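You operate a simulated robot arm through the tools that you are given. There is no shell and no other tool.

You run a simulated robot arm. Do the job below in one go: nothing can be reset, and whatever is moved stays where it is left.

JOB
Power up the bench logger and zero the steel cell on channel 3.
Fine: the logger is fed by the yellow block switch; turn the grey thumbscrew until the monitor reads 0 MM. Dry hands. Leave it all on.

Only the result counts: the job must be done as asked and must still hold three seconds after the hand-in. Knocking over, shifting, dropping, spilling or breaking anything else fails it.

ROBOT AND FRAMES
A 6-joint arm with a two-finger gripper, fixed in place. Base frame: the origin is on the floor under the middle of its stand, x ahead of it, y to its left, z up; the work surface is at about z = 760. Readings come in mm, rad, newtons and seconds.
It reaches about 1417 mm from its shoulder. Its first joint turns from -2.897 to 2.897 rad. Payload 3.43 kg.
The TCP is the grasp point between the finger pads, 20 mm short of the fingertips. In the tool frame z runs along the fingers and y along their closing line. The gripper opens to 190 mm; its body begins 248 mm behind the TCP.
Orientation is that of the tool frame in the base frame, as [roll, pitch, yaw] about the fixed x, y, z axes, in that order (R = Rz(yaw) Ry(pitch) Rx(roll)). With the fingers straight down and closing along the base's y, the tool's x points along the base's -x, its y along +y and its z along -z.

CONTROLS
- The arm moves only by the tool send_rows. Its argument "series" is a list of rows, each a list of 7 numbers: the turn, a rotation vector about the base's x, y, z in rad, then the shift along the base's x, y, z in mm, then the opening, from 0 (shut) to 1 (fully open). In form: [[ax, ay, az, tx, ty, tz, claw], ...]. A call has 1 to 20 rows; each row is the pose to reach, as a shift and turn from the pose commanded when the call began. A row lasts 0.2 s, in which the tool goes at most 50 mm and 0.15 rad; a call with a longer step from one row to the next is refused whole, and so is a gripper value outside its range. Where a pose cannot be reached the arm comes as near as it can. A force on the tool above 40 N (or 10 N above the force at the start of the call, whichever is more), or a blocked arm, ends the call early, and 0.2 s more pass. The fingers move at their own pace (about 153 mm/s each) and stop on an object; they squeeze with about 25 N. The grip force told is the motor's: it shows also when the fingers shut on nothing. Time passes only in rows, and 0.2 s behind the last, so rows that repeat a pose let the fingers close. It gives the time, the measured TCP pose, the force on the tool (base axes), the opening and the grip force at its end, in the units of the frame above (readings bear some noise), with the torque about the TCP (base axes, N m) and any sound that the robot's microphone picked up.
- Cameras (640 x 400 px; columns grow to the right, rows downward): "scene" is fixed at [397.1, 499.6, 1421]; the picture's right is [-1.00, 0.06, 0.00], its down [0.02, 0.34, -0.94] and it looks along [-0.06, -0.94, -0.34] (base axes); focal length 375 px, centre (320, 200). "wrist" rides on the gripper at [70, -8, -288] in the tool frame; the picture's right is [0.12, 0.99, 0.00], its down [-0.96, 0.11, -0.25] and it looks along [-0.25, 0.03, 0.97] (tool axes); focal length 261 px, centre (320, 200). There is no depth. A picture from a camera that has moved, and an enlarged one, comes with that camera's place and axes in the base frame and with its lens.
- capture(camera): a new picture of that camera. No time passes.
- lift_body(by): moves the trunk up (or, below 0, down) by that many mm; the arm rides with it, the base frame stays. It gives what a move gives, with no picture.
- close_up(camera, box): a new picture of the part [left, top, right, bottom] of that camera's present view, enlarged. No time passes.
- job_done(): hands the job in; it is judged then, once.

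Nothing tells you positions but the pictures and the camera data. Unless the task says otherwise, let go and move clear before handing in.

The tools are called after ">>>" as name(argument=value, ...) on one line, values as JSON. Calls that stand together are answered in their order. send_rows: Moves the arm, as the interface text tells. Its arguments: {"type":"object","properties":{"series":{"type":"array","items":{"type":"array","items":{"type":"number"}}}},"required":["series"]} The other tools are called the same way: lift_body (by) moves the trunk up or down; capture (camera) takes a picture; close_up (camera, box) takes an enlarged picture of a part of a camera's view; job_done () hands the job in.

At the start:

```text
time_s: 0.0
tool_pos: [29.0, -720.4, 1152.5]
tcp_rot: [-3.14, 0.0, -3.141]
ft_force: [0.8, 0.1, 0.0]
wrist_torque: [-0.01, -0.02, -0.03]
grip_width: 190.2
gripper_force: 0.0
trunk travel left (down, up): [-200.0, 240.0]
```

scene: 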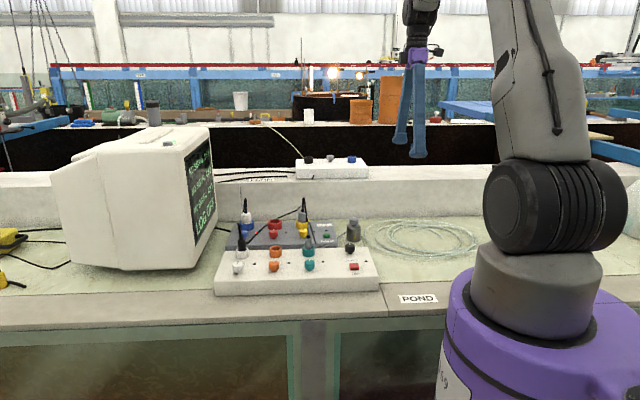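
wrist: 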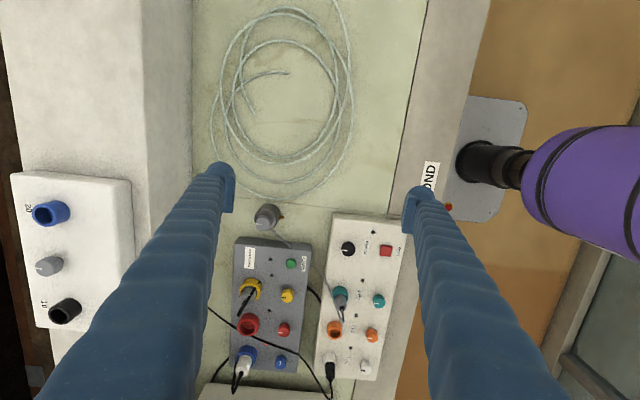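

I see a bench with a monitor, a grey box and a white box with coloured sockets, knobs and buttons, plus a third white block further back. I'll take enlarged pictures to read the labels and the monitor before moving.

>>> close_up(camera="scene", box=[200, 180, 400, 305])

>>> close_up(camera="scene", box=[150, 120, 250, 270])

>>> close_up(camera="wrist", box=[200, 190, 420, 400])

>>> close_up(camera="wrist", box=[0, 150, 160, 350])

>>> close_up(camera="scene", box=[260, 140, 400, 200])

>>> close_up(camera="scene", box=[0, 210, 120, 300])

```text
3.20 times, centred on (300, 242) of scene
camera zoom: at [397.1, 499.6, 1421.0], right [-1.0, 0.06, 0.0], down [0.02, 0.34, -0.94], along [-0.06, -0.94, -0.34], focal length 1200 px, centre (384, 64)
```

zoom: 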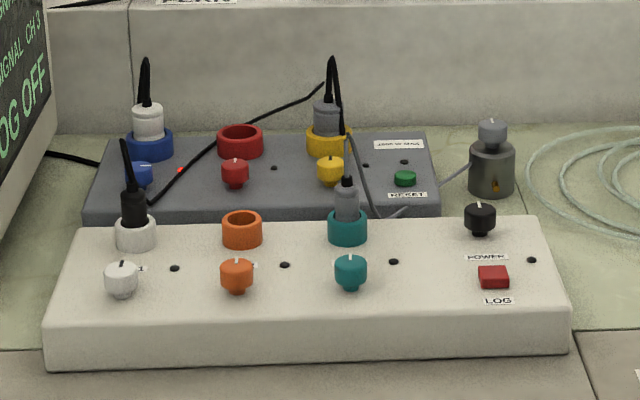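

```text
2.67 times, centred on (200, 195) of scene
camera zoom: at [397.1, 499.6, 1421.0], right [-1.0, 0.06, 0.0], down [0.02, 0.34, -0.94], along [-0.06, -0.94, -0.34], focal length 1000 px, centre (640, 213)
```

zoom: 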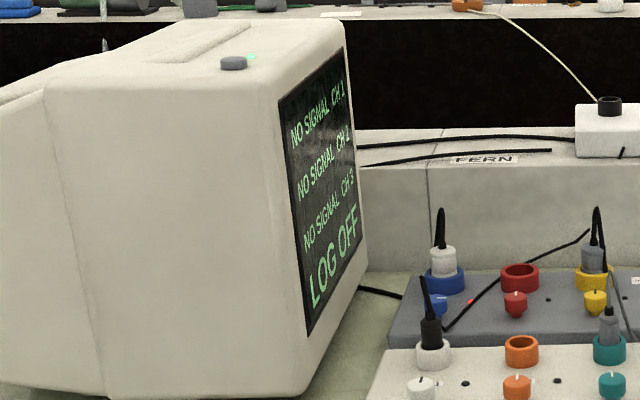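

```text
1.90 times, centred on (310, 295) of wrist
camera zoom: at [-41.5, -728.5, 1439.5], right [-0.12, 0.99, 0.0], down [0.96, 0.11, 0.25], along [0.25, 0.03, -0.97], focal length 496 px, centre (339, 19)
```

zoom: 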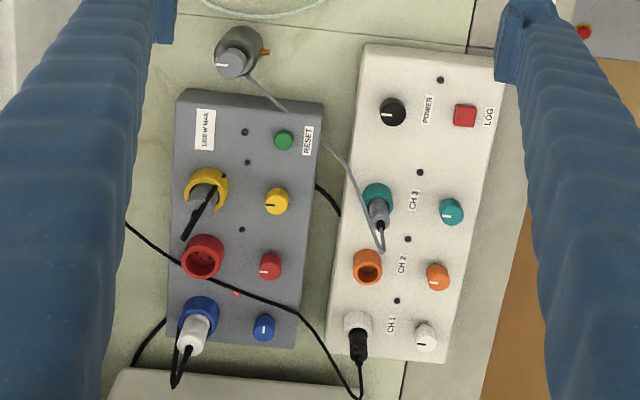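

```text
2.00 times, centred on (80, 250) of wrist
camera zoom: at [-41.5, -728.5, 1439.5], right [-0.12, 0.99, 0.0], down [0.96, 0.11, 0.25], along [0.25, 0.03, -0.97], focal length 521 px, centre (800, 100)
```

zoom: 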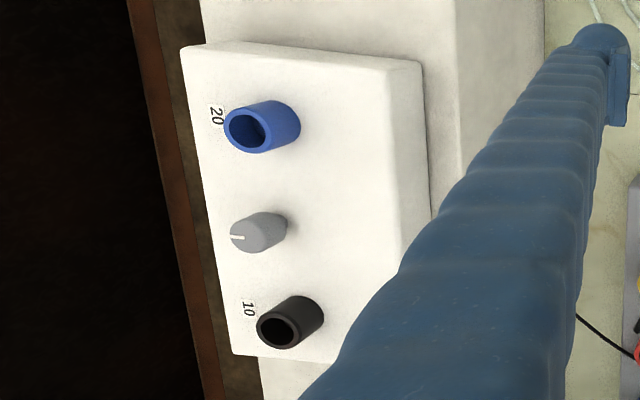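

```text
4.57 times, centred on (330, 170) of scene
camera zoom: at [397.1, 499.6, 1421.0], right [-1.0, 0.06, 0.0], down [0.02, 0.34, -0.94], along [-0.06, -0.94, -0.34], focal length 1714 px, centre (274, 337)
```

zoom: 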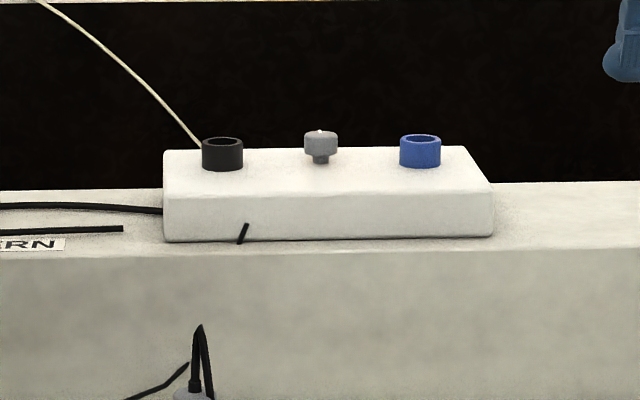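

```text
4.44 times, centred on (60, 255) of scene
camera zoom: at [397.1, 499.6, 1421.0], right [-1.0, 0.06, 0.0], down [0.02, 0.34, -0.94], along [-0.06, -0.94, -0.34], focal length 1666 px, centre (1476, -44)
```

zoom: 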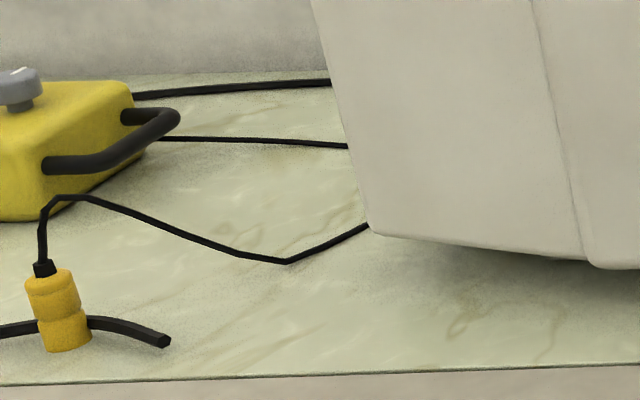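

The scene has a steel cylinder with a grey thumbscrew (near x≈182, y≈-837), the white logger box, a grey distribution block with blue, red and yellow switches, and a separate yellow block at far left. I need to trace the cables and read the fine labels before picking the feeding switch.

>>> close_up(camera="wrist", box=[225, 230, 310, 310])

>>> close_up(camera="wrist", box=[315, 215, 410, 300])

>>> close_up(camera="wrist", box=[210, 290, 410, 400])

>>> close_up(camera="scene", box=[215, 190, 315, 260])

>>> close_up(camera="scene", box=[300, 215, 400, 285])

>>> close_up(camera="scene", box=[0, 220, 60, 300])

>>> close_up(camera="scene", box=[210, 150, 310, 200])

>>> close_up(camera="wrist", box=[230, 190, 320, 250])

```text
5.00 times, centred on (268, 270) of wrist
camera zoom: at [-41.5, -728.5, 1439.5], right [-0.12, 0.99, 0.0], down [0.96, 0.11, 0.25], along [0.25, 0.03, -0.97], focal length 1303 px, centre (582, -150)
```

zoom: 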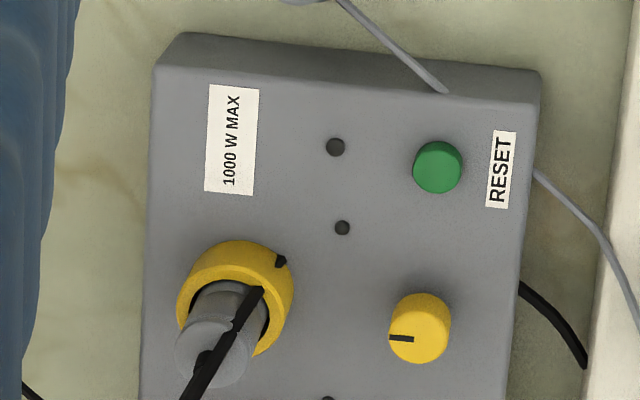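

```text
4.71 times, centred on (362, 258) of wrist
camera zoom: at [-41.5, -728.5, 1439.5], right [-0.12, 0.99, 0.0], down [0.96, 0.11, 0.25], along [0.25, 0.03, -0.97], focal length 1227 px, centre (120, -71)
```

zoom: 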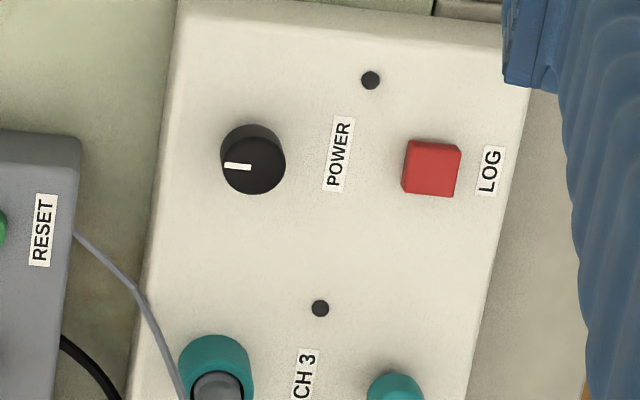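

```text
3.20 times, centred on (310, 345) of wrist
camera zoom: at [-41.5, -728.5, 1439.5], right [-0.12, 0.99, 0.0], down [0.96, 0.11, 0.25], along [0.25, 0.03, -0.97], focal length 834 px, centre (352, -264)
```

zoom: 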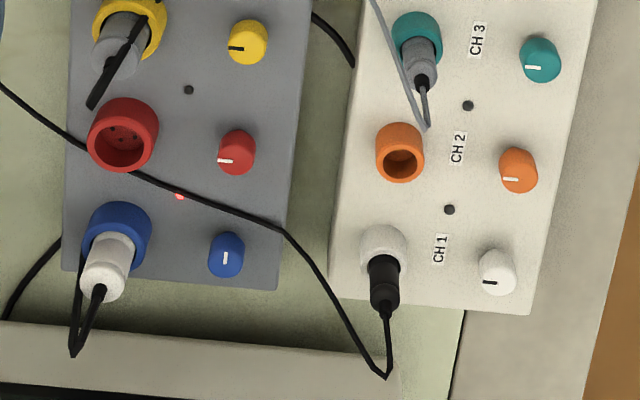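

```text
5.71 times, centred on (265, 225) of scene
camera zoom: at [397.1, 499.6, 1421.0], right [-1.0, 0.06, 0.0], down [0.02, 0.34, -0.94], along [-0.06, -0.94, -0.34], focal length 2142 px, centre (634, 57)
```

zoom: 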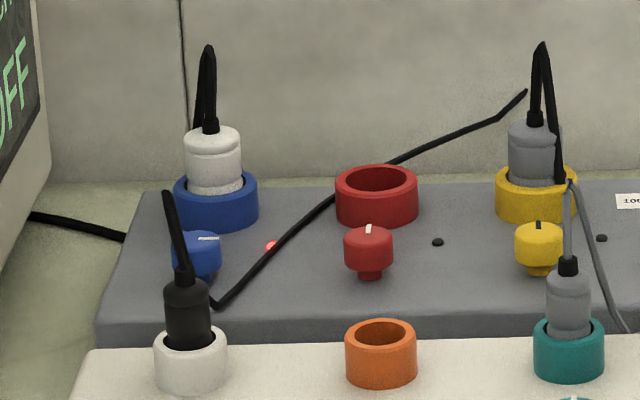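

```text
5.71 times, centred on (350, 250) of scene
camera zoom: at [397.1, 499.6, 1421.0], right [-1.0, 0.06, 0.0], down [0.02, 0.34, -0.94], along [-0.06, -0.94, -0.34], focal length 2142 px, centre (149, -86)
```

zoom: 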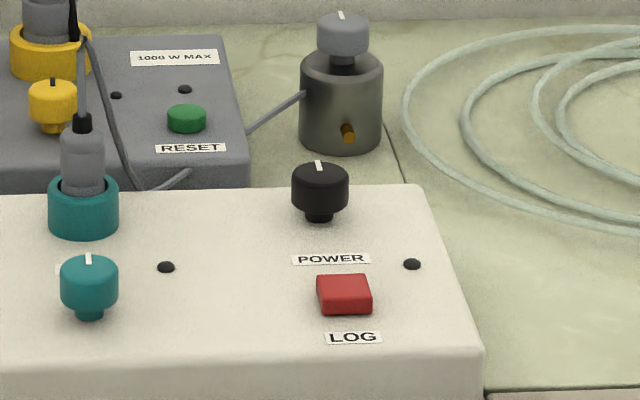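

```text
5.00 times, centred on (30, 260) of scene
camera zoom: at [397.1, 499.6, 1421.0], right [-1.0, 0.06, 0.0], down [0.02, 0.34, -0.94], along [-0.06, -0.94, -0.34], focal length 1874 px, centre (1770, -100)
```

zoom: 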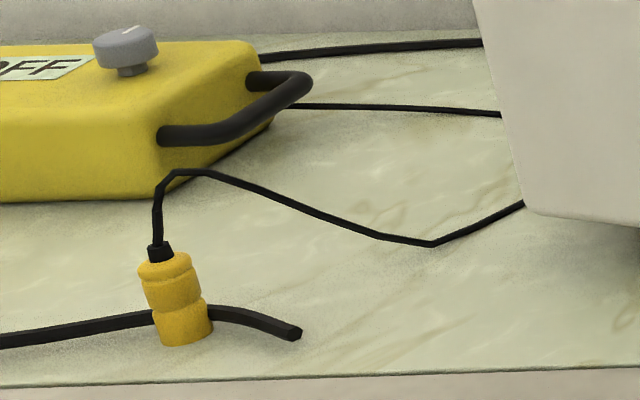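

```text
6.40 times, centred on (260, 175) of scene
camera zoom: at [397.1, 499.6, 1421.0], right [-1.0, 0.06, 0.0], down [0.02, 0.34, -0.94], along [-0.06, -0.94, -0.34], focal length 2399 px, centre (704, 360)
```

zoom: 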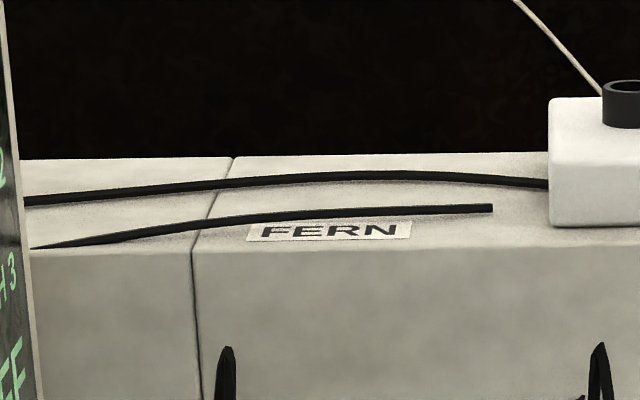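

```text
6.67 times, centred on (275, 220) of wrist
camera zoom: at [-41.5, -728.5, 1439.5], right [-0.12, 0.99, 0.0], down [0.96, 0.11, 0.25], along [0.25, 0.03, -0.97], focal length 1738 px, centre (620, 67)
```

zoom: 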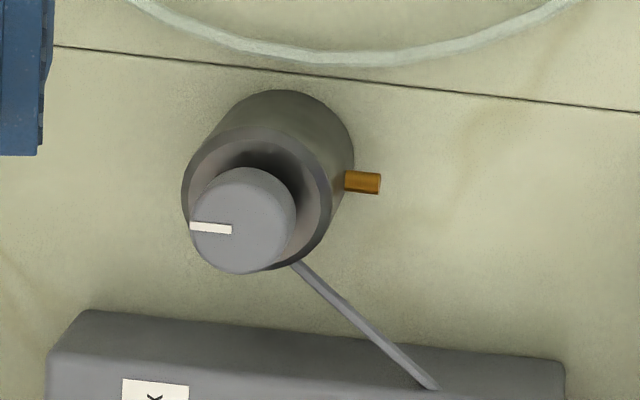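

The grey distribution block has blue switched on (LED lit) and yellow off, and the yellow block at far left is roughly 1.75 m away, beyond reach, so I take the yellow switch on the grey block as the feed. Next I move above it (about x=380, y=-767) for a closer look.

>>> send_rows(series=[[0, 0, 0, 40, -5, 0, 0.8], [0, 0, 0, 80, -10, 0, 0.7], [0, 0, 0, 120, -16, 0, 0.6], [0, 0, 0, 160, -21, 0, 0.5], [0, 0, 0, 200, -27, 0, 0.4], [0, 0, 0, 240, -32, 0, 0.4], [0, 0, 0, 280, -38, 0, 0.4], [0, 0, 0, 320, -43, 0, 0.4], [0, 0, 0, 351, -47, 0, 0.4], [0, 0, 0, 351, -47, -40, 0.4], [0, 0, 0, 351, -47, -80, 0.4], [0, 0, 0, 351, -47, -120, 0.4]])

>>> capture(camera="wrist")

>>> capture(camera="scene")

```text
time_s: 2.6
tool_pos: [381.5, -768.4, 1031.5]
tcp_rot: [-3.141, 0.001, 3.141]
ft_force: [0.0, 1.1, 0.6]
wrist_torque: [0.02, 0.03, -0.01]
grip_width: 76.0
gripper_force: 0.1
trunk travel left (down, up): [-200.0, 240.0]
```

```text
taken
camera wrist: at [310.9, -776.1, 1319.9], right [-0.12, 0.99, 0.0], down [0.96, 0.11, 0.25], along [0.25, 0.03, -0.97], focal length 261 px, centre (320, 200)
```

wrist: 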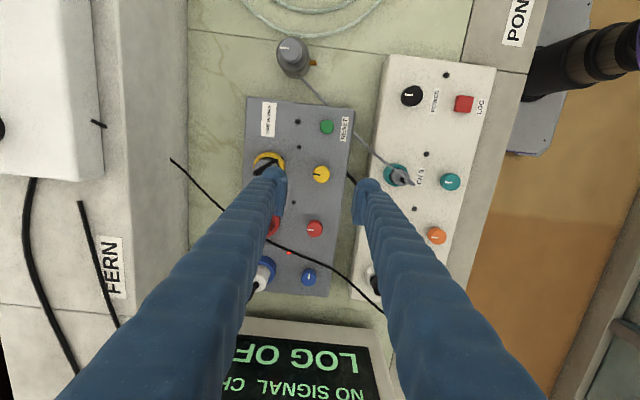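

```text
taken
```

scene: 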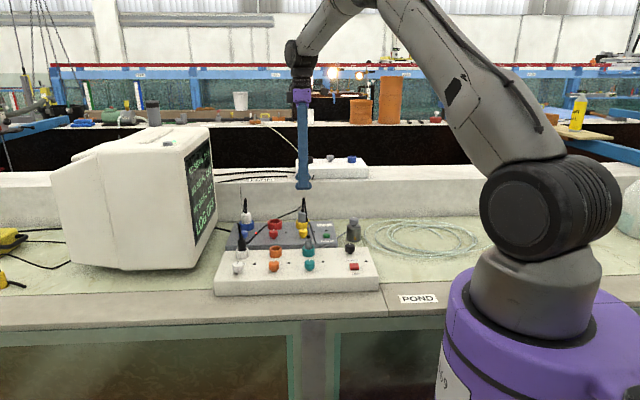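

The gripper is now above the grey block, and the yellow, red, blue and green controls are clear between the fingers. I zoom in to fix the knob positions and pointer directions.

>>> close_up(camera="wrist", box=[240, 100, 370, 182])

>>> close_up(camera="wrist", box=[280, 180, 360, 300])

>>> close_up(camera="wrist", box=[370, 60, 500, 200])

>>> close_up(camera="scene", box=[220, 190, 370, 280])

>>> close_up(camera="wrist", box=[230, 310, 400, 400])

```text
4.88 times, centred on (305, 141) of wrist
camera zoom: at [310.9, -776.1, 1319.9], right [-0.12, 0.99, 0.0], down [0.96, 0.11, 0.25], along [0.25, 0.03, -0.97], focal length 1271 px, centre (393, 488)
```

zoom: 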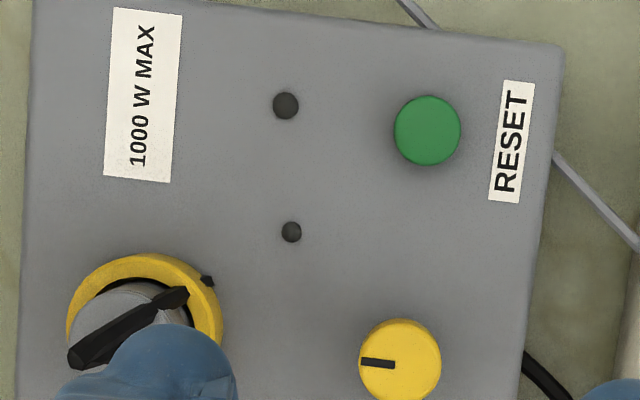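

```text
3.33 times, centred on (320, 240) of wrist
camera zoom: at [310.9, -776.1, 1319.9], right [-0.12, 0.99, 0.0], down [0.96, 0.11, 0.25], along [0.25, 0.03, -0.97], focal length 869 px, centre (320, 67)
```

zoom: 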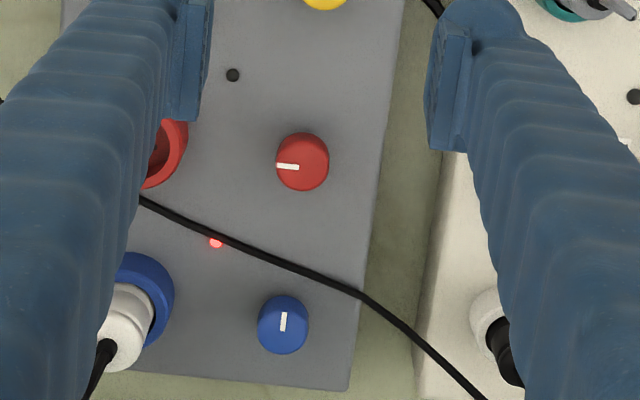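

```text
2.86 times, centred on (435, 130) of wrist
camera zoom: at [310.9, -776.1, 1319.9], right [-0.12, 0.99, 0.0], down [0.96, 0.11, 0.25], along [0.25, 0.03, -0.97], focal length 745 px, centre (-9, 400)
```

zoom: 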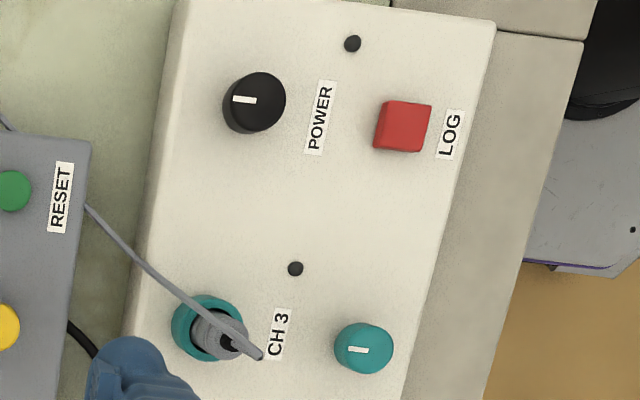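

```text
4.27 times, centred on (295, 235) of scene
camera zoom: at [397.1, 499.6, 1421.0], right [-1.0, 0.06, 0.0], down [0.02, 0.34, -0.94], along [-0.06, -0.94, -0.34], focal length 1600 px, centre (427, 51)
```

zoom: 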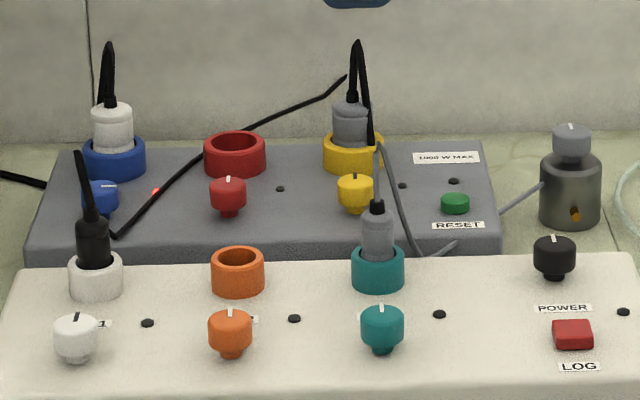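

```text
3.76 times, centred on (315, 355) of wrist
camera zoom: at [310.9, -776.1, 1319.9], right [-0.12, 0.99, 0.0], down [0.96, 0.11, 0.25], along [0.25, 0.03, -0.97], focal length 981 px, centre (339, -384)
```

zoom: 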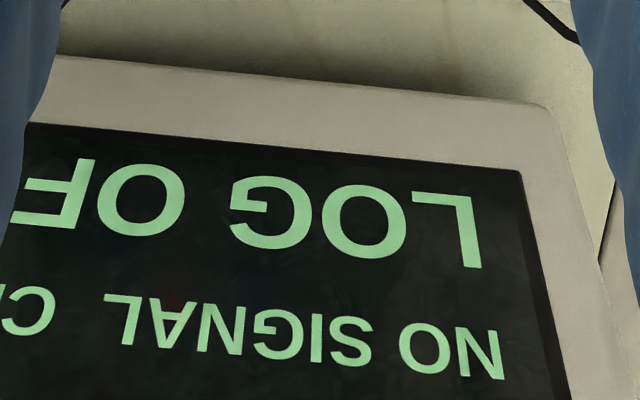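

I place the yellow knob at about (385, -765) with its top near z=841; on is 90° clockwise to match blue. I'll narrow the fingers and descend to just above the knob, then check alignment.

>>> send_rows(series=[[0, 0, 0, 5, 2, -40, 0.3], [0, 0, 0, 5, 2, -80, 0.3], [0, 0, 0, 5, 2, -115, 0.3], [0, 0, 0, 5, 2, -145, 0.3], [0, 0, 0, 5, 2, -145, 0.3]])

>>> capture(camera="wrist")

>>> close_up(camera="wrist", box=[250, 130, 400, 240])

>>> close_up(camera="scene", box=[270, 170, 350, 260])

```text
time_s: 3.8
tool_pos: [384.2, -767.8, 886.1]
tcp_rot: [3.141, -0.001, -3.141]
ft_force: [0.1, 0.2, -0.1]
wrist_torque: [0.08, 0.02, 0.02]
grip_width: 57.1
gripper_force: 0.0
trunk travel left (down, up): [-200.0, 240.0]
```

```text
taken
camera wrist: at [314.1, -775.9, 1174.0], right [-0.12, 0.99, 0.0], down [0.96, 0.11, 0.25], along [0.25, 0.03, -0.97], focal length 261 px, centre (320, 200)
```

wrist: 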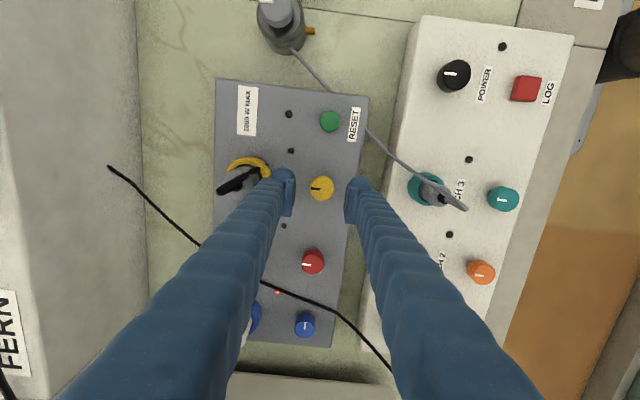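

```text
3.64 times, centred on (325, 185) of wrist
camera zoom: at [314.1, -775.9, 1174.0], right [-0.12, 0.99, 0.0], down [0.96, 0.11, 0.25], along [0.25, 0.03, -0.97], focal length 948 px, centre (302, 254)
```

zoom: 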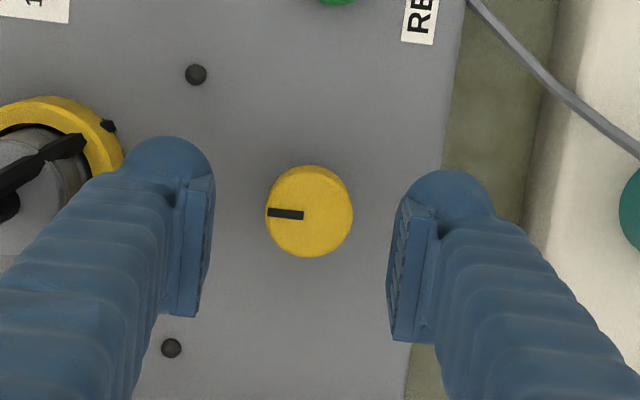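

```text
4.44 times, centred on (310, 215) of scene
camera zoom: at [397.1, 499.6, 1421.0], right [-1.0, 0.06, 0.0], down [0.02, 0.34, -0.94], along [-0.06, -0.94, -0.34], focal length 1666 px, centre (364, 133)
```

zoom: 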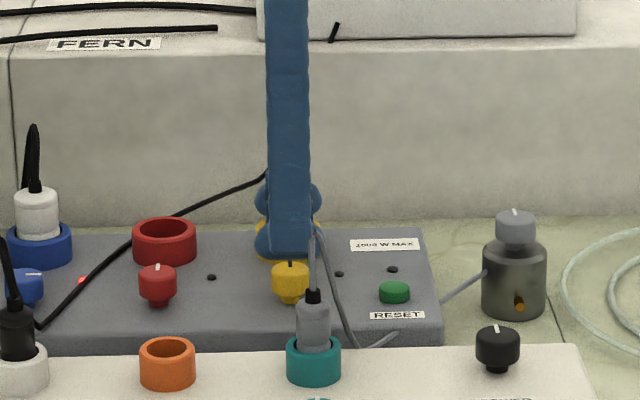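

The knob sits centred between the pads at about (384.5, -765), top z≈841, block surface about z≈813. I descend to TCP z≈838 and close on it, checking the force before turning.

>>> send_rows(series=[[0, 0, 0, 0, 0, -20, 0.3], [0, 0, 0, 0, 0, -38, 0.3], [0, 0, 0, 0, 0, -49, 0.3], [0, 0, 0, 0, 0, -49, 0.22], [0, 0, 0, 0, 0, -49, 0.0], [0, 0, 0, 0, 0, -49, 0.0]])

>>> close_up(camera="wrist", box=[250, 130, 400, 240])

>>> close_up(camera="scene", box=[270, 190, 350, 260])

```text
time_s: 5.2
tool_pos: [384.8, -765.9, 836.9]
tcp_rot: [-3.14, 0.0, 3.141]
ft_force: [0.4, 1.6, -1.0]
wrist_torque: [-0.02, 0.03, 0.01]
grip_width: 30.7
gripper_force: 45.4
trunk travel left (down, up): [-200.0, 240.0]
```

```text
3.64 times, centred on (325, 185) of wrist
camera zoom: at [314.9, -773.4, 1125.0], right [-0.12, 0.99, 0.0], down [0.96, 0.11, 0.25], along [0.24, 0.03, -0.97], focal length 948 px, centre (302, 254)
```

zoom: 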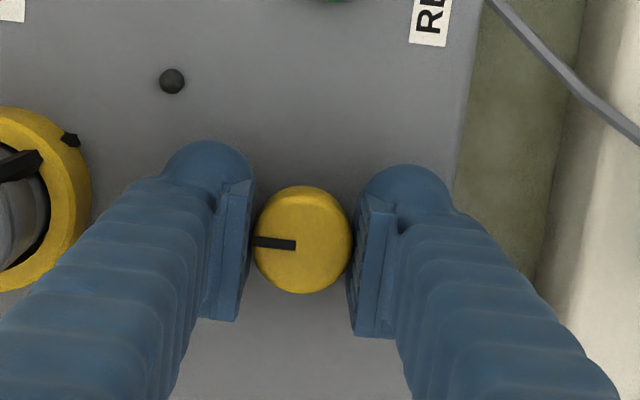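

```text
5.71 times, centred on (310, 225) of scene
camera zoom: at [397.1, 499.6, 1421.0], right [-1.0, 0.06, 0.0], down [0.02, 0.34, -0.94], along [-0.06, -0.94, -0.34], focal length 2142 px, centre (377, 57)
```

zoom: 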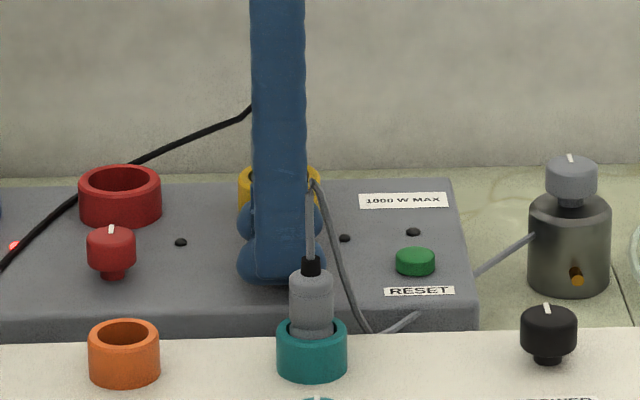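

The knob is held (30.7 mm wide) with almost no side force. Now I turn it 90° clockwise, toward the same direction as the blue one.

>>> send_rows(series=[[0, 0, -0.131, 0, 0, 0, 0], [0, 0, -0.262, 0, 0, 0, 0], [0, 0, -0.393, 0, 0, 0, 0], [0, 0, -0.524, 0, 0, 0, 0], [0, 0, -0.655, 0, 0, 0, 0], [0, 0, -0.785, 0, 0, 0, 0], [0, 0, -0.916, 0, 0, 0, 0], [0, 0, -1.047, 0, 0, 0, 0], [0, 0, -1.178, 0, 0, 0, 0], [0, 0, -1.309, 0, 0, 0, 0], [0, 0, -1.44, 0, 0, 0, 0], [0, 0, -1.571, 0, 0, 0, 0], [0, 0, -1.571, 0, 0, 0, 0]])

>>> capture(camera="wrist")

>>> capture(camera="scene")

```text
time_s: 8.0
tool_pos: [385.6, -765.2, 837.8]
tcp_rot: [-3.138, -0.002, 1.57]
ft_force: [-12.2, -1.6, -29.0]
wrist_torque: [-0.14, 0.07, 0.1]
grip_width: 30.5
gripper_force: 45.1
trunk travel left (down, up): [-200.0, 240.0]
```

```text
taken
camera wrist: at [376.7, -695.9, 1125.3], right [0.99, 0.12, 0.0], down [0.11, -0.96, 0.24], along [0.03, -0.24, -0.97], focal length 261 px, centre (320, 200)
```

wrist: 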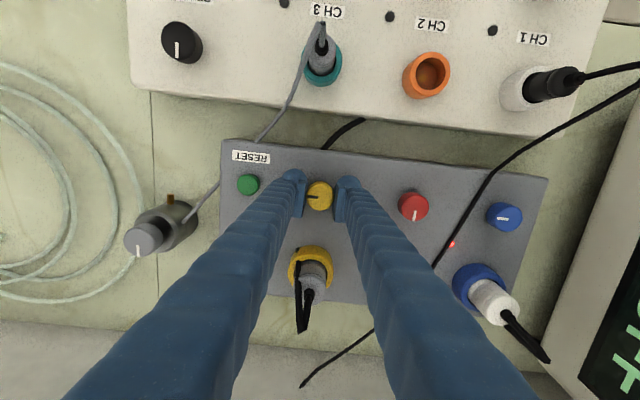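

```text
taken
```

scene: 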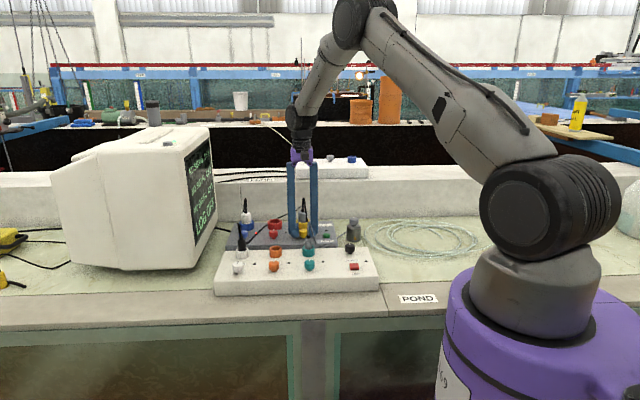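

The yellow switch's mark now points the same way as blue's. I'll release, rise clear, and then check the LED and the monitor.

>>> send_rows(series=[[0, 0, 0, 0, 0, 0, 0.2], [0, 0, 0, 0, 0, 0, 0.3], [0, 0, 0, 0, 0, 15, 0.3], [0, 0, 0, 0, 0, 50, 0.3], [0, 0, 0, 0, 0, 95, 0.3], [0, 0, 0, 0, 0, 140, 0.3]])

>>> capture(camera="wrist")

>>> close_up(camera="scene", box=[220, 190, 380, 290])

>>> close_up(camera="scene", box=[150, 120, 250, 270])

```text
time_s: 9.4
tool_pos: [387.7, -765.9, 977.5]
tcp_rot: [3.141, 0.001, 1.572]
ft_force: [-0.7, -0.8, 1.4]
wrist_torque: [0.0, 0.01, 0.01]
grip_width: 57.2
gripper_force: 0.1
trunk travel left (down, up): [-200.0, 240.0]
```

```text
taken
camera wrist: at [378.5, -694.3, 1265.8], right [0.99, 0.12, 0.0], down [0.11, -0.96, 0.25], along [0.03, -0.25, -0.97], focal length 261 px, centre (320, 200)
```

wrist: 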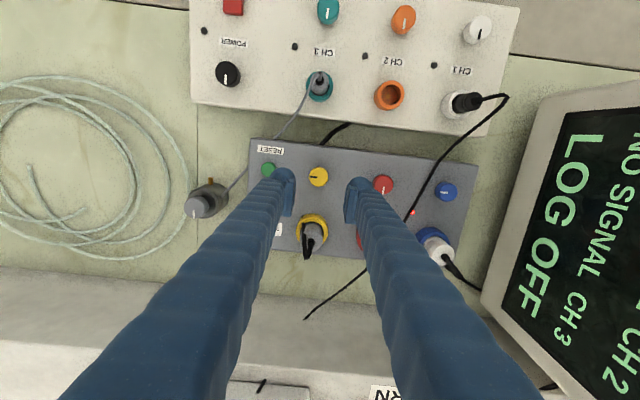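

```text
4.00 times, centred on (300, 240) of scene
camera zoom: at [397.1, 499.6, 1421.0], right [-1.0, 0.06, 0.0], down [0.02, 0.34, -0.94], along [-0.06, -0.94, -0.34], focal length 1500 px, centre (400, 40)
```

zoom: 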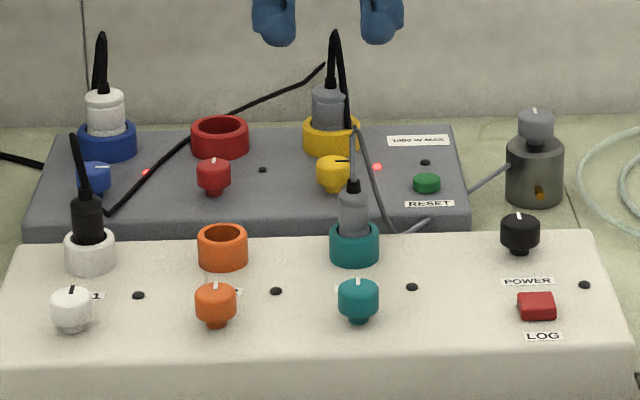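

```text
2.67 times, centred on (200, 195) of scene
camera zoom: at [397.1, 499.6, 1421.0], right [-1.0, 0.06, 0.0], down [0.02, 0.34, -0.94], along [-0.06, -0.94, -0.34], focal length 1000 px, centre (640, 213)
```

zoom: 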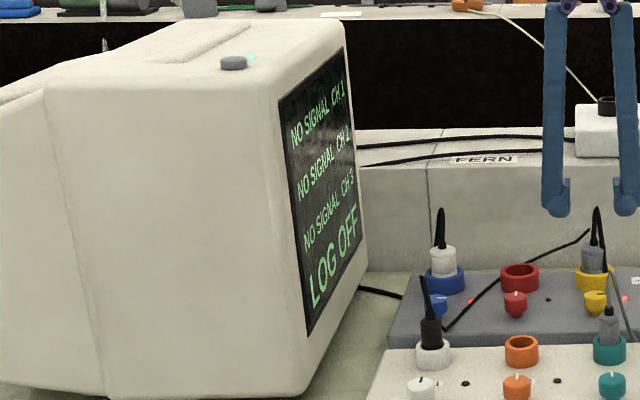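

The yellow LED is lit, so the logger now has a feed, and the monitor still reads no signal because the logger's POWER knob is off. Next I move above POWER (about x=226, y=-627), turning the wrist back on the way.

>>> send_rows(series=[[0, 0, 0.131, 0, 0, 20, 0.3], [0, 0, 0.262, -10, 10, 30, 0.3], [0, 0, 0.393, -25, 25, 30, 0.3], [0, 0, 0.524, -42, 40, 30, 0.3], [0, 0, 0.655, -60, 55, 30, 0.3], [0, 0, 0.785, -78, 70, 30, 0.3], [0, 0, 0.916, -96, 85, 30, 0.3], [0, 0, 1.047, -112, 99, 30, 0.3], [0, 0, 1.178, -127, 112, 30, 0.3], [0, 0, 1.309, -140, 124, 30, 0.3], [0, 0, 1.44, -151, 132, 20, 0.3], [0, 0, 1.571, -159, 138, 0, 0.3], [0, 0, 1.571, -159, 138, 0, 0.3]])

>>> capture(camera="wrist")

>>> close_up(camera="wrist", box=[250, 130, 400, 240])

>>> close_up(camera="scene", box=[280, 180, 420, 290])

```text
time_s: 12.2
tool_pos: [228.4, -627.5, 980.0]
tcp_rot: [3.141, 0.002, 3.141]
ft_force: [-0.2, 0.5, -0.4]
wrist_torque: [0.0, 0.01, 0.0]
grip_width: 56.9
gripper_force: 0.0
trunk travel left (down, up): [-200.0, 240.0]
```

```text
taken
camera wrist: at [157.8, -635.4, 1267.7], right [-0.12, 0.99, 0.0], down [0.96, 0.12, 0.25], along [0.25, 0.03, -0.97], focal length 261 px, centre (320, 200)
```

wrist: 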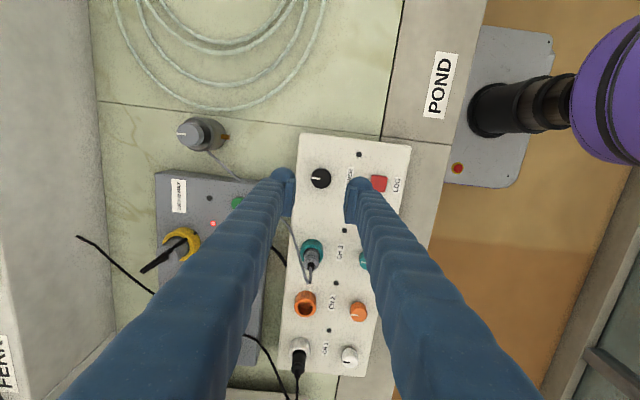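

```text
3.64 times, centred on (325, 185) of wrist
camera zoom: at [157.8, -635.4, 1267.7], right [-0.12, 0.99, 0.0], down [0.96, 0.12, 0.25], along [0.25, 0.03, -0.97], focal length 948 px, centre (302, 254)
```

zoom: 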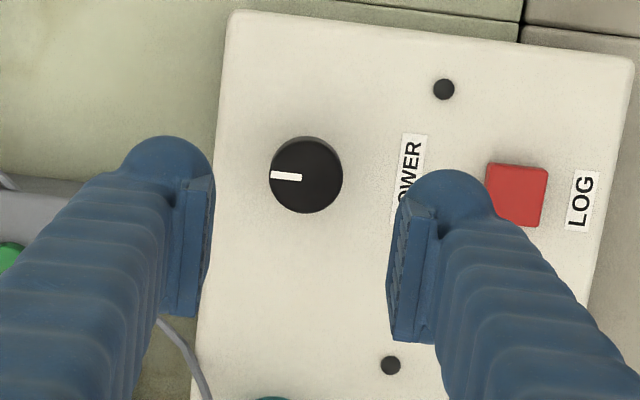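

```text
3.64 times, centred on (350, 235) of scene
camera zoom: at [397.1, 499.6, 1421.0], right [-1.0, 0.06, 0.0], down [0.02, 0.34, -0.94], along [-0.06, -0.94, -0.34], focal length 1363 px, centre (211, 73)
```

zoom: 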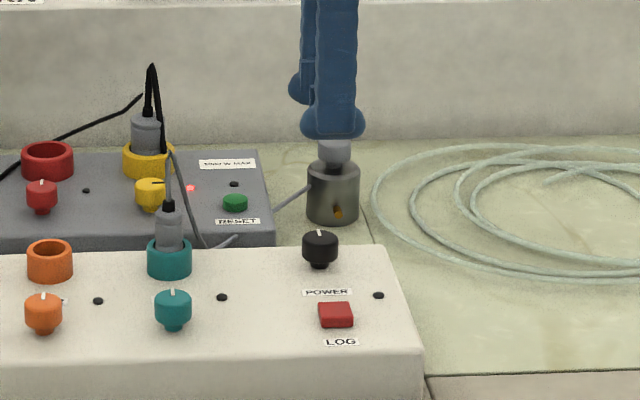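

POWER is nearly centred, at roughly (230, -626) with its top about z≈844. I'll descend partway with a small correction and confirm.

>>> send_rows(series=[[0, 0, 0, 4, 1, -40, 0.3], [0, 0, 0, 4, 1, -80, 0.3], [0, 0, 0, 4, 1, -90, 0.3], [0, 0, 0, 4, 1, -90, 0.3]])

>>> close_up(camera="wrist", box=[250, 130, 400, 240])

>>> close_up(camera="scene", box=[280, 180, 420, 290])

```text
time_s: 13.2
tool_pos: [229.1, -625.2, 888.2]
tcp_rot: [-3.141, -0.001, 3.141]
ft_force: [-0.8, 0.0, 0.3]
wrist_torque: [0.0, 0.02, 0.0]
grip_width: 57.2
gripper_force: 0.1
trunk travel left (down, up): [-200.0, 240.0]
```

```text
3.64 times, centred on (325, 185) of wrist
camera zoom: at [159.7, -633.3, 1176.1], right [-0.12, 0.99, 0.0], down [0.96, 0.11, 0.25], along [0.25, 0.03, -0.97], focal length 948 px, centre (302, 254)
```

zoom: 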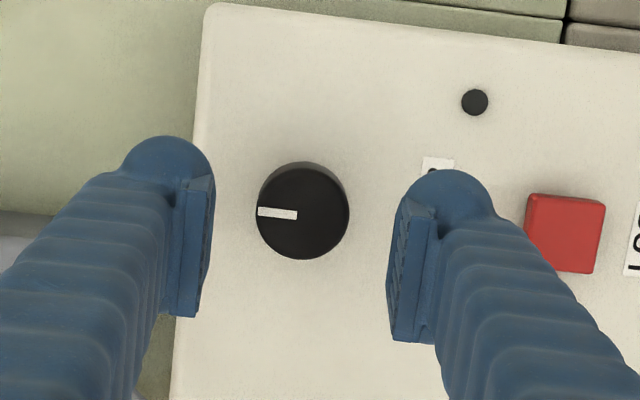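

```text
3.64 times, centred on (350, 235) of scene
camera zoom: at [397.1, 499.6, 1421.0], right [-1.0, 0.06, 0.0], down [0.02, 0.34, -0.94], along [-0.06, -0.94, -0.34], focal length 1363 px, centre (211, 73)
```

zoom: 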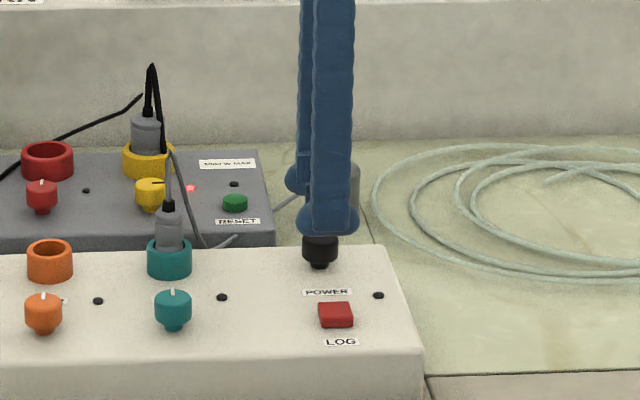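

The knob sits about 2 mm toward -y of centre compared with the yellow grasp. I'll correct that, descend to z≈842 and close on it.

>>> send_rows(series=[[0, 0, 0, -1, -2, -20, 0.3], [0, 0, 0, -1, -2, -36, 0.3], [0, 0, 0, -1, -2, -46, 0.3], [0, 0, 0, -1, -2, -46, 0.22], [0, 0, 0, -1, -2, -46, 0.0], [0, 0, 0, -1, -2, -46, 0.0]])

>>> close_up(camera="wrist", box=[250, 130, 400, 240])

```text
time_s: 14.6
tool_pos: [229.2, -625.3, 841.8]
tcp_rot: [3.139, -0.004, 3.141]
ft_force: [2.6, 25.9, -1.0]
wrist_torque: [0.27, -0.08, -0.04]
grip_width: 32.8
gripper_force: 44.4
trunk travel left (down, up): [-200.0, 240.0]
```

```text
3.64 times, centred on (325, 185) of wrist
camera zoom: at [159.5, -634.5, 1130.0], right [-0.12, 0.99, 0.0], down [0.96, 0.11, 0.25], along [0.24, 0.03, -0.97], focal length 948 px, centre (302, 254)
```

zoom: 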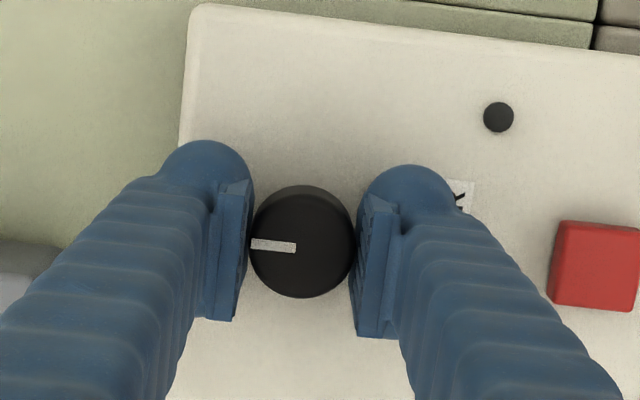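

Closing gave a 26 N sideways push toward +y, so my shift was the wrong way. I'll relieve it by moving back +2.5 mm before turning.

>>> send_rows(series=[[0, 0, 0, 0, 1.2, 0, 0.0], [0, 0, 0, 0, 2.5, 0, 0.0], [0, 0, 0, 0, 2.5, 0, 0.0]])

```text
time_s: 15.4
tool_pos: [229.0, -625.2, 842.9]
tcp_rot: [3.14, 0.001, 3.141]
ft_force: [3.7, 21.3, -7.1]
wrist_torque: [0.12, -0.07, -0.03]
grip_width: 32.6
gripper_force: 45.0
trunk travel left (down, up): [-200.0, 240.0]
```

The arm reads y≈-625.2 regardless, so the knob's true centre is close to there. I'll shift slightly further and let it settle.

>>> send_rows(series=[[0, 0, 0, -0.5, 1.2, 0.5, 0.0], [0, 0, 0, -0.5, 1.5, 0.5, 0.0], [0, 0, 0, -0.5, 1.5, 0.5, 0.0]])

```text
time_s: 16.2
tool_pos: [230.0, -624.7, 842.0]
tcp_rot: [-3.139, 0.001, -3.14]
ft_force: [8.4, 3.2, -11.9]
wrist_torque: [-0.07, -0.12, -0.04]
grip_width: 32.5
gripper_force: 44.8
trunk travel left (down, up): [-200.0, 240.0]
```

The side force has dropped to about 3 N. Now I turn POWER 90° clockwise.

>>> send_rows(series=[[0, 0, -0.131, 0.5, 0, 0, 0], [0, 0, -0.262, 1, 0, 0, 0], [0, 0, -0.393, 1, 0, 0, 0], [0, 0, -0.524, 1, 0, 0, 0], [0, 0, -0.655, 1, 0, 0, 0], [0, 0, -0.785, 1, 0, 0, 0], [0, 0, -0.916, 1, 0, 0, 0], [0, 0, -1.047, 1, 0, 0, 0], [0, 0, -1.178, 1, 0, 0, 0], [0, 0, -1.309, 1, 0, 0, 0], [0, 0, -1.44, 1, 0, 0, 0], [0, 0, -1.571, 1, 0, 0, 0], [0, 0, -1.571, 1, 0, 0, 0]])

>>> capture(camera="wrist")

>>> close_up(camera="scene", box=[150, 120, 250, 270])

```text
time_s: 19.0
tool_pos: [229.7, -624.8, 843.5]
tcp_rot: [-3.14, -0.001, 1.568]
ft_force: [-10.5, -6.6, -19.6]
wrist_torque: [-0.07, 0.09, 0.03]
grip_width: 32.6
gripper_force: 44.8
trunk travel left (down, up): [-200.0, 240.0]
```

```text
taken
camera wrist: at [221.3, -554.6, 1130.3], right [0.99, 0.12, 0.0], down [0.11, -0.96, 0.25], along [0.03, -0.24, -0.97], focal length 261 px, centre (320, 200)
```

wrist: 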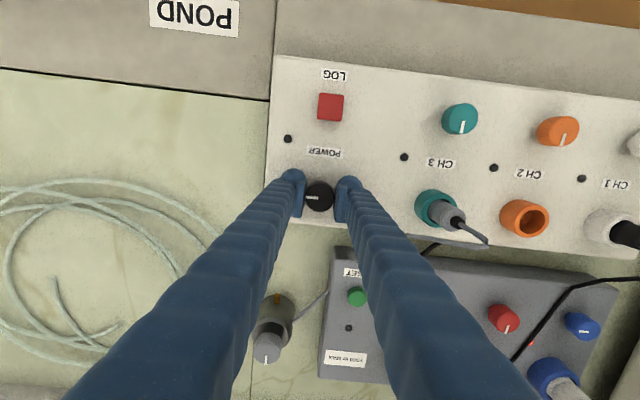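

```text
2.67 times, centred on (200, 195) of scene
camera zoom: at [397.1, 499.6, 1421.0], right [-1.0, 0.06, 0.0], down [0.02, 0.34, -0.94], along [-0.06, -0.94, -0.34], focal length 1000 px, centre (640, 213)
```

zoom: 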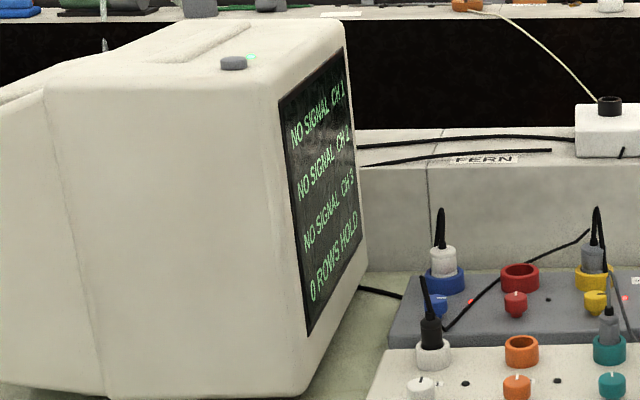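

The monitor's last line changed from LOG OFF to "0 ROWS HOLD", so the logger is powered. CH 3 still shows no signal, so after releasing POWER I'll go to the teal CH 3 knob.

>>> send_rows(series=[[0, 0, 0, 0, 0, 0, 0.2], [0, 0, 0, 0, 0, 0, 0.3], [0, 0, 0, 0, 0, 15, 0.3], [0, 0, 0, 0, 0, 50, 0.3], [0, 0, 0, 0, 0, 95, 0.3], [0, 0, 0, 0, 0, 140, 0.3]])

>>> capture(camera="wrist")

>>> close_up(camera="scene", box=[220, 190, 380, 290])

>>> close_up(camera="scene", box=[175, 130, 225, 250])

```text
time_s: 20.4
tool_pos: [232.0, -624.3, 984.8]
tcp_rot: [-3.141, 0.0, 1.569]
ft_force: [-0.3, 0.4, 0.0]
wrist_torque: [-0.03, -0.01, 0.0]
grip_width: 57.1
gripper_force: 0.1
trunk travel left (down, up): [-200.0, 240.0]
```

```text
taken
camera wrist: at [223.8, -553.5, 1271.9], right [0.99, 0.12, 0.0], down [0.11, -0.96, 0.25], along [0.03, -0.25, -0.97], focal length 261 px, centre (320, 200)
```

wrist: 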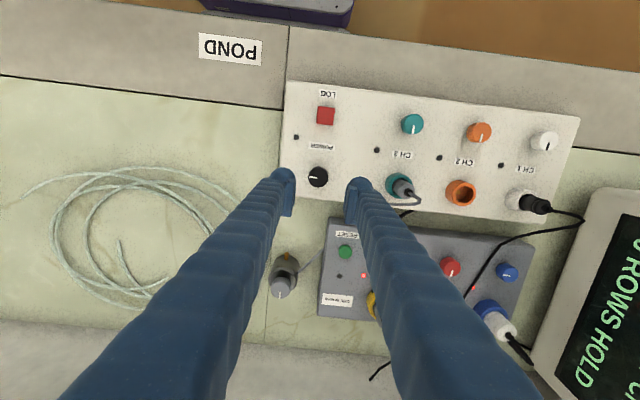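

```text
4.00 times, centred on (300, 240) of scene
camera zoom: at [397.1, 499.6, 1421.0], right [-1.0, 0.06, 0.0], down [0.02, 0.34, -0.94], along [-0.06, -0.94, -0.34], focal length 1500 px, centre (400, 40)
```

zoom: 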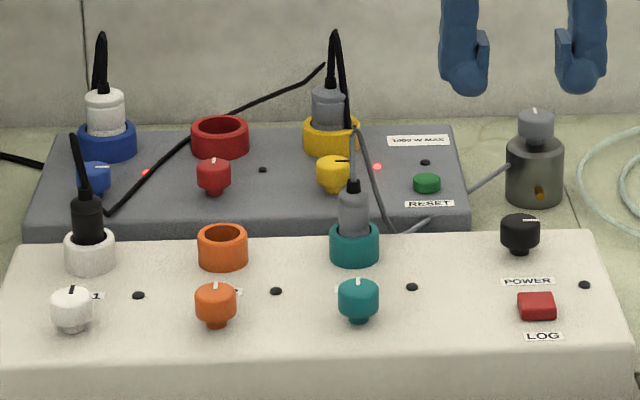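

```text
3.33 times, centred on (200, 190) of scene
camera zoom: at [397.1, 499.6, 1421.0], right [-1.0, 0.06, 0.0], down [0.02, 0.34, -0.94], along [-0.06, -0.94, -0.34], focal length 1250 px, centre (720, 233)
```

zoom: 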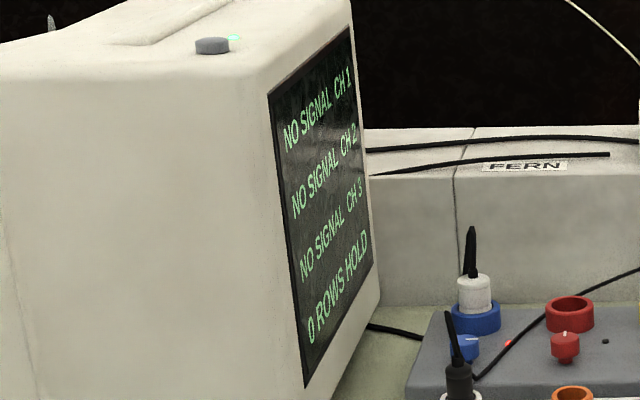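

POWER now points the same way as the other "on" knobs. I move to the teal CH 3 knob at about (365, -525), turning the wrist back on the way.

>>> send_rows(series=[[0, 0, 0.131, 2, 10, 15, 0.3], [0, 0, 0.262, 8, 20, 30, 0.3], [0, 0, 0.393, 18, 30, 30, 0.3], [0, 0, 0.524, 30, 40, 30, 0.3], [0, 0, 0.655, 44, 50, 30, 0.3], [0, 0, 0.785, 58, 60, 30, 0.3], [0, 0, 0.916, 73, 70, 30, 0.3], [0, 0, 1.047, 88, 78, 30, 0.3], [0, 0, 1.178, 102, 86, 30, 0.3], [0, 0, 1.309, 116, 93, 15, 0.3], [0, 0, 1.44, 128, 98, -10, 0.3], [0, 0, 1.571, 135.5, 99.4, -40, 0.3], [0, 0, 1.571, 135.5, 99.4, -60, 0.3], [0, 0, 1.571, 135.5, 99.4, -60, 0.3]])

>>> capture(camera="wrist")

>>> close_up(camera="wrist", box=[250, 130, 400, 240])

>>> close_up(camera="scene", box=[260, 180, 400, 290])

```text
time_s: 23.4
tool_pos: [364.5, -525.6, 923.9]
tcp_rot: [-3.141, 0.002, 3.14]
ft_force: [-0.2, -0.2, 0.2]
wrist_torque: [0.04, 0.03, 0.0]
grip_width: 57.0
gripper_force: 0.1
trunk travel left (down, up): [-200.0, 240.0]
```

```text
taken
camera wrist: at [293.4, -533.6, 1211.4], right [-0.12, 0.99, 0.0], down [0.96, 0.12, 0.25], along [0.25, 0.03, -0.97], focal length 261 px, centre (320, 200)
```

wrist: 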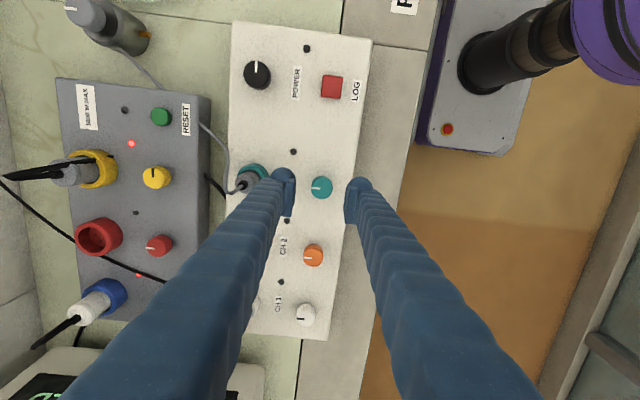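

```text
3.64 times, centred on (325, 185) of wrist
camera zoom: at [293.4, -533.6, 1211.4], right [-0.12, 0.99, 0.0], down [0.96, 0.12, 0.25], along [0.25, 0.03, -0.97], focal length 948 px, centre (302, 254)
```

zoom: 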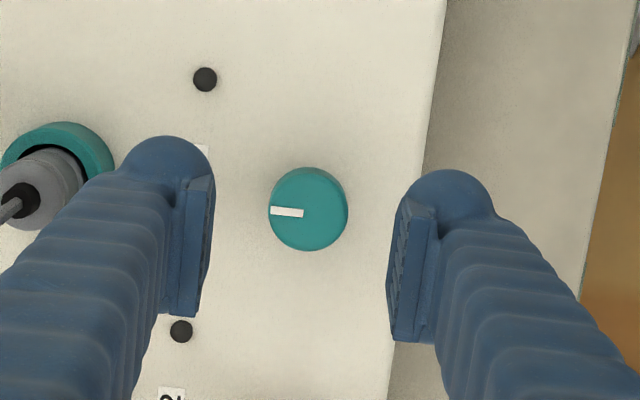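

```text
3.64 times, centred on (330, 235) of scene
camera zoom: at [397.1, 499.6, 1421.0], right [-1.0, 0.06, 0.0], down [0.02, 0.34, -0.94], along [-0.06, -0.94, -0.34], focal length 1363 px, centre (284, 73)
```

zoom: 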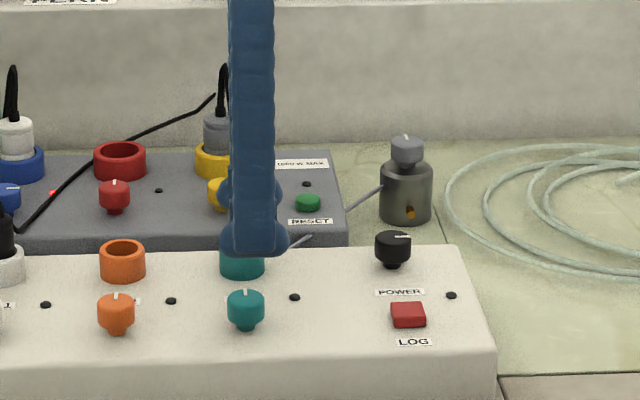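

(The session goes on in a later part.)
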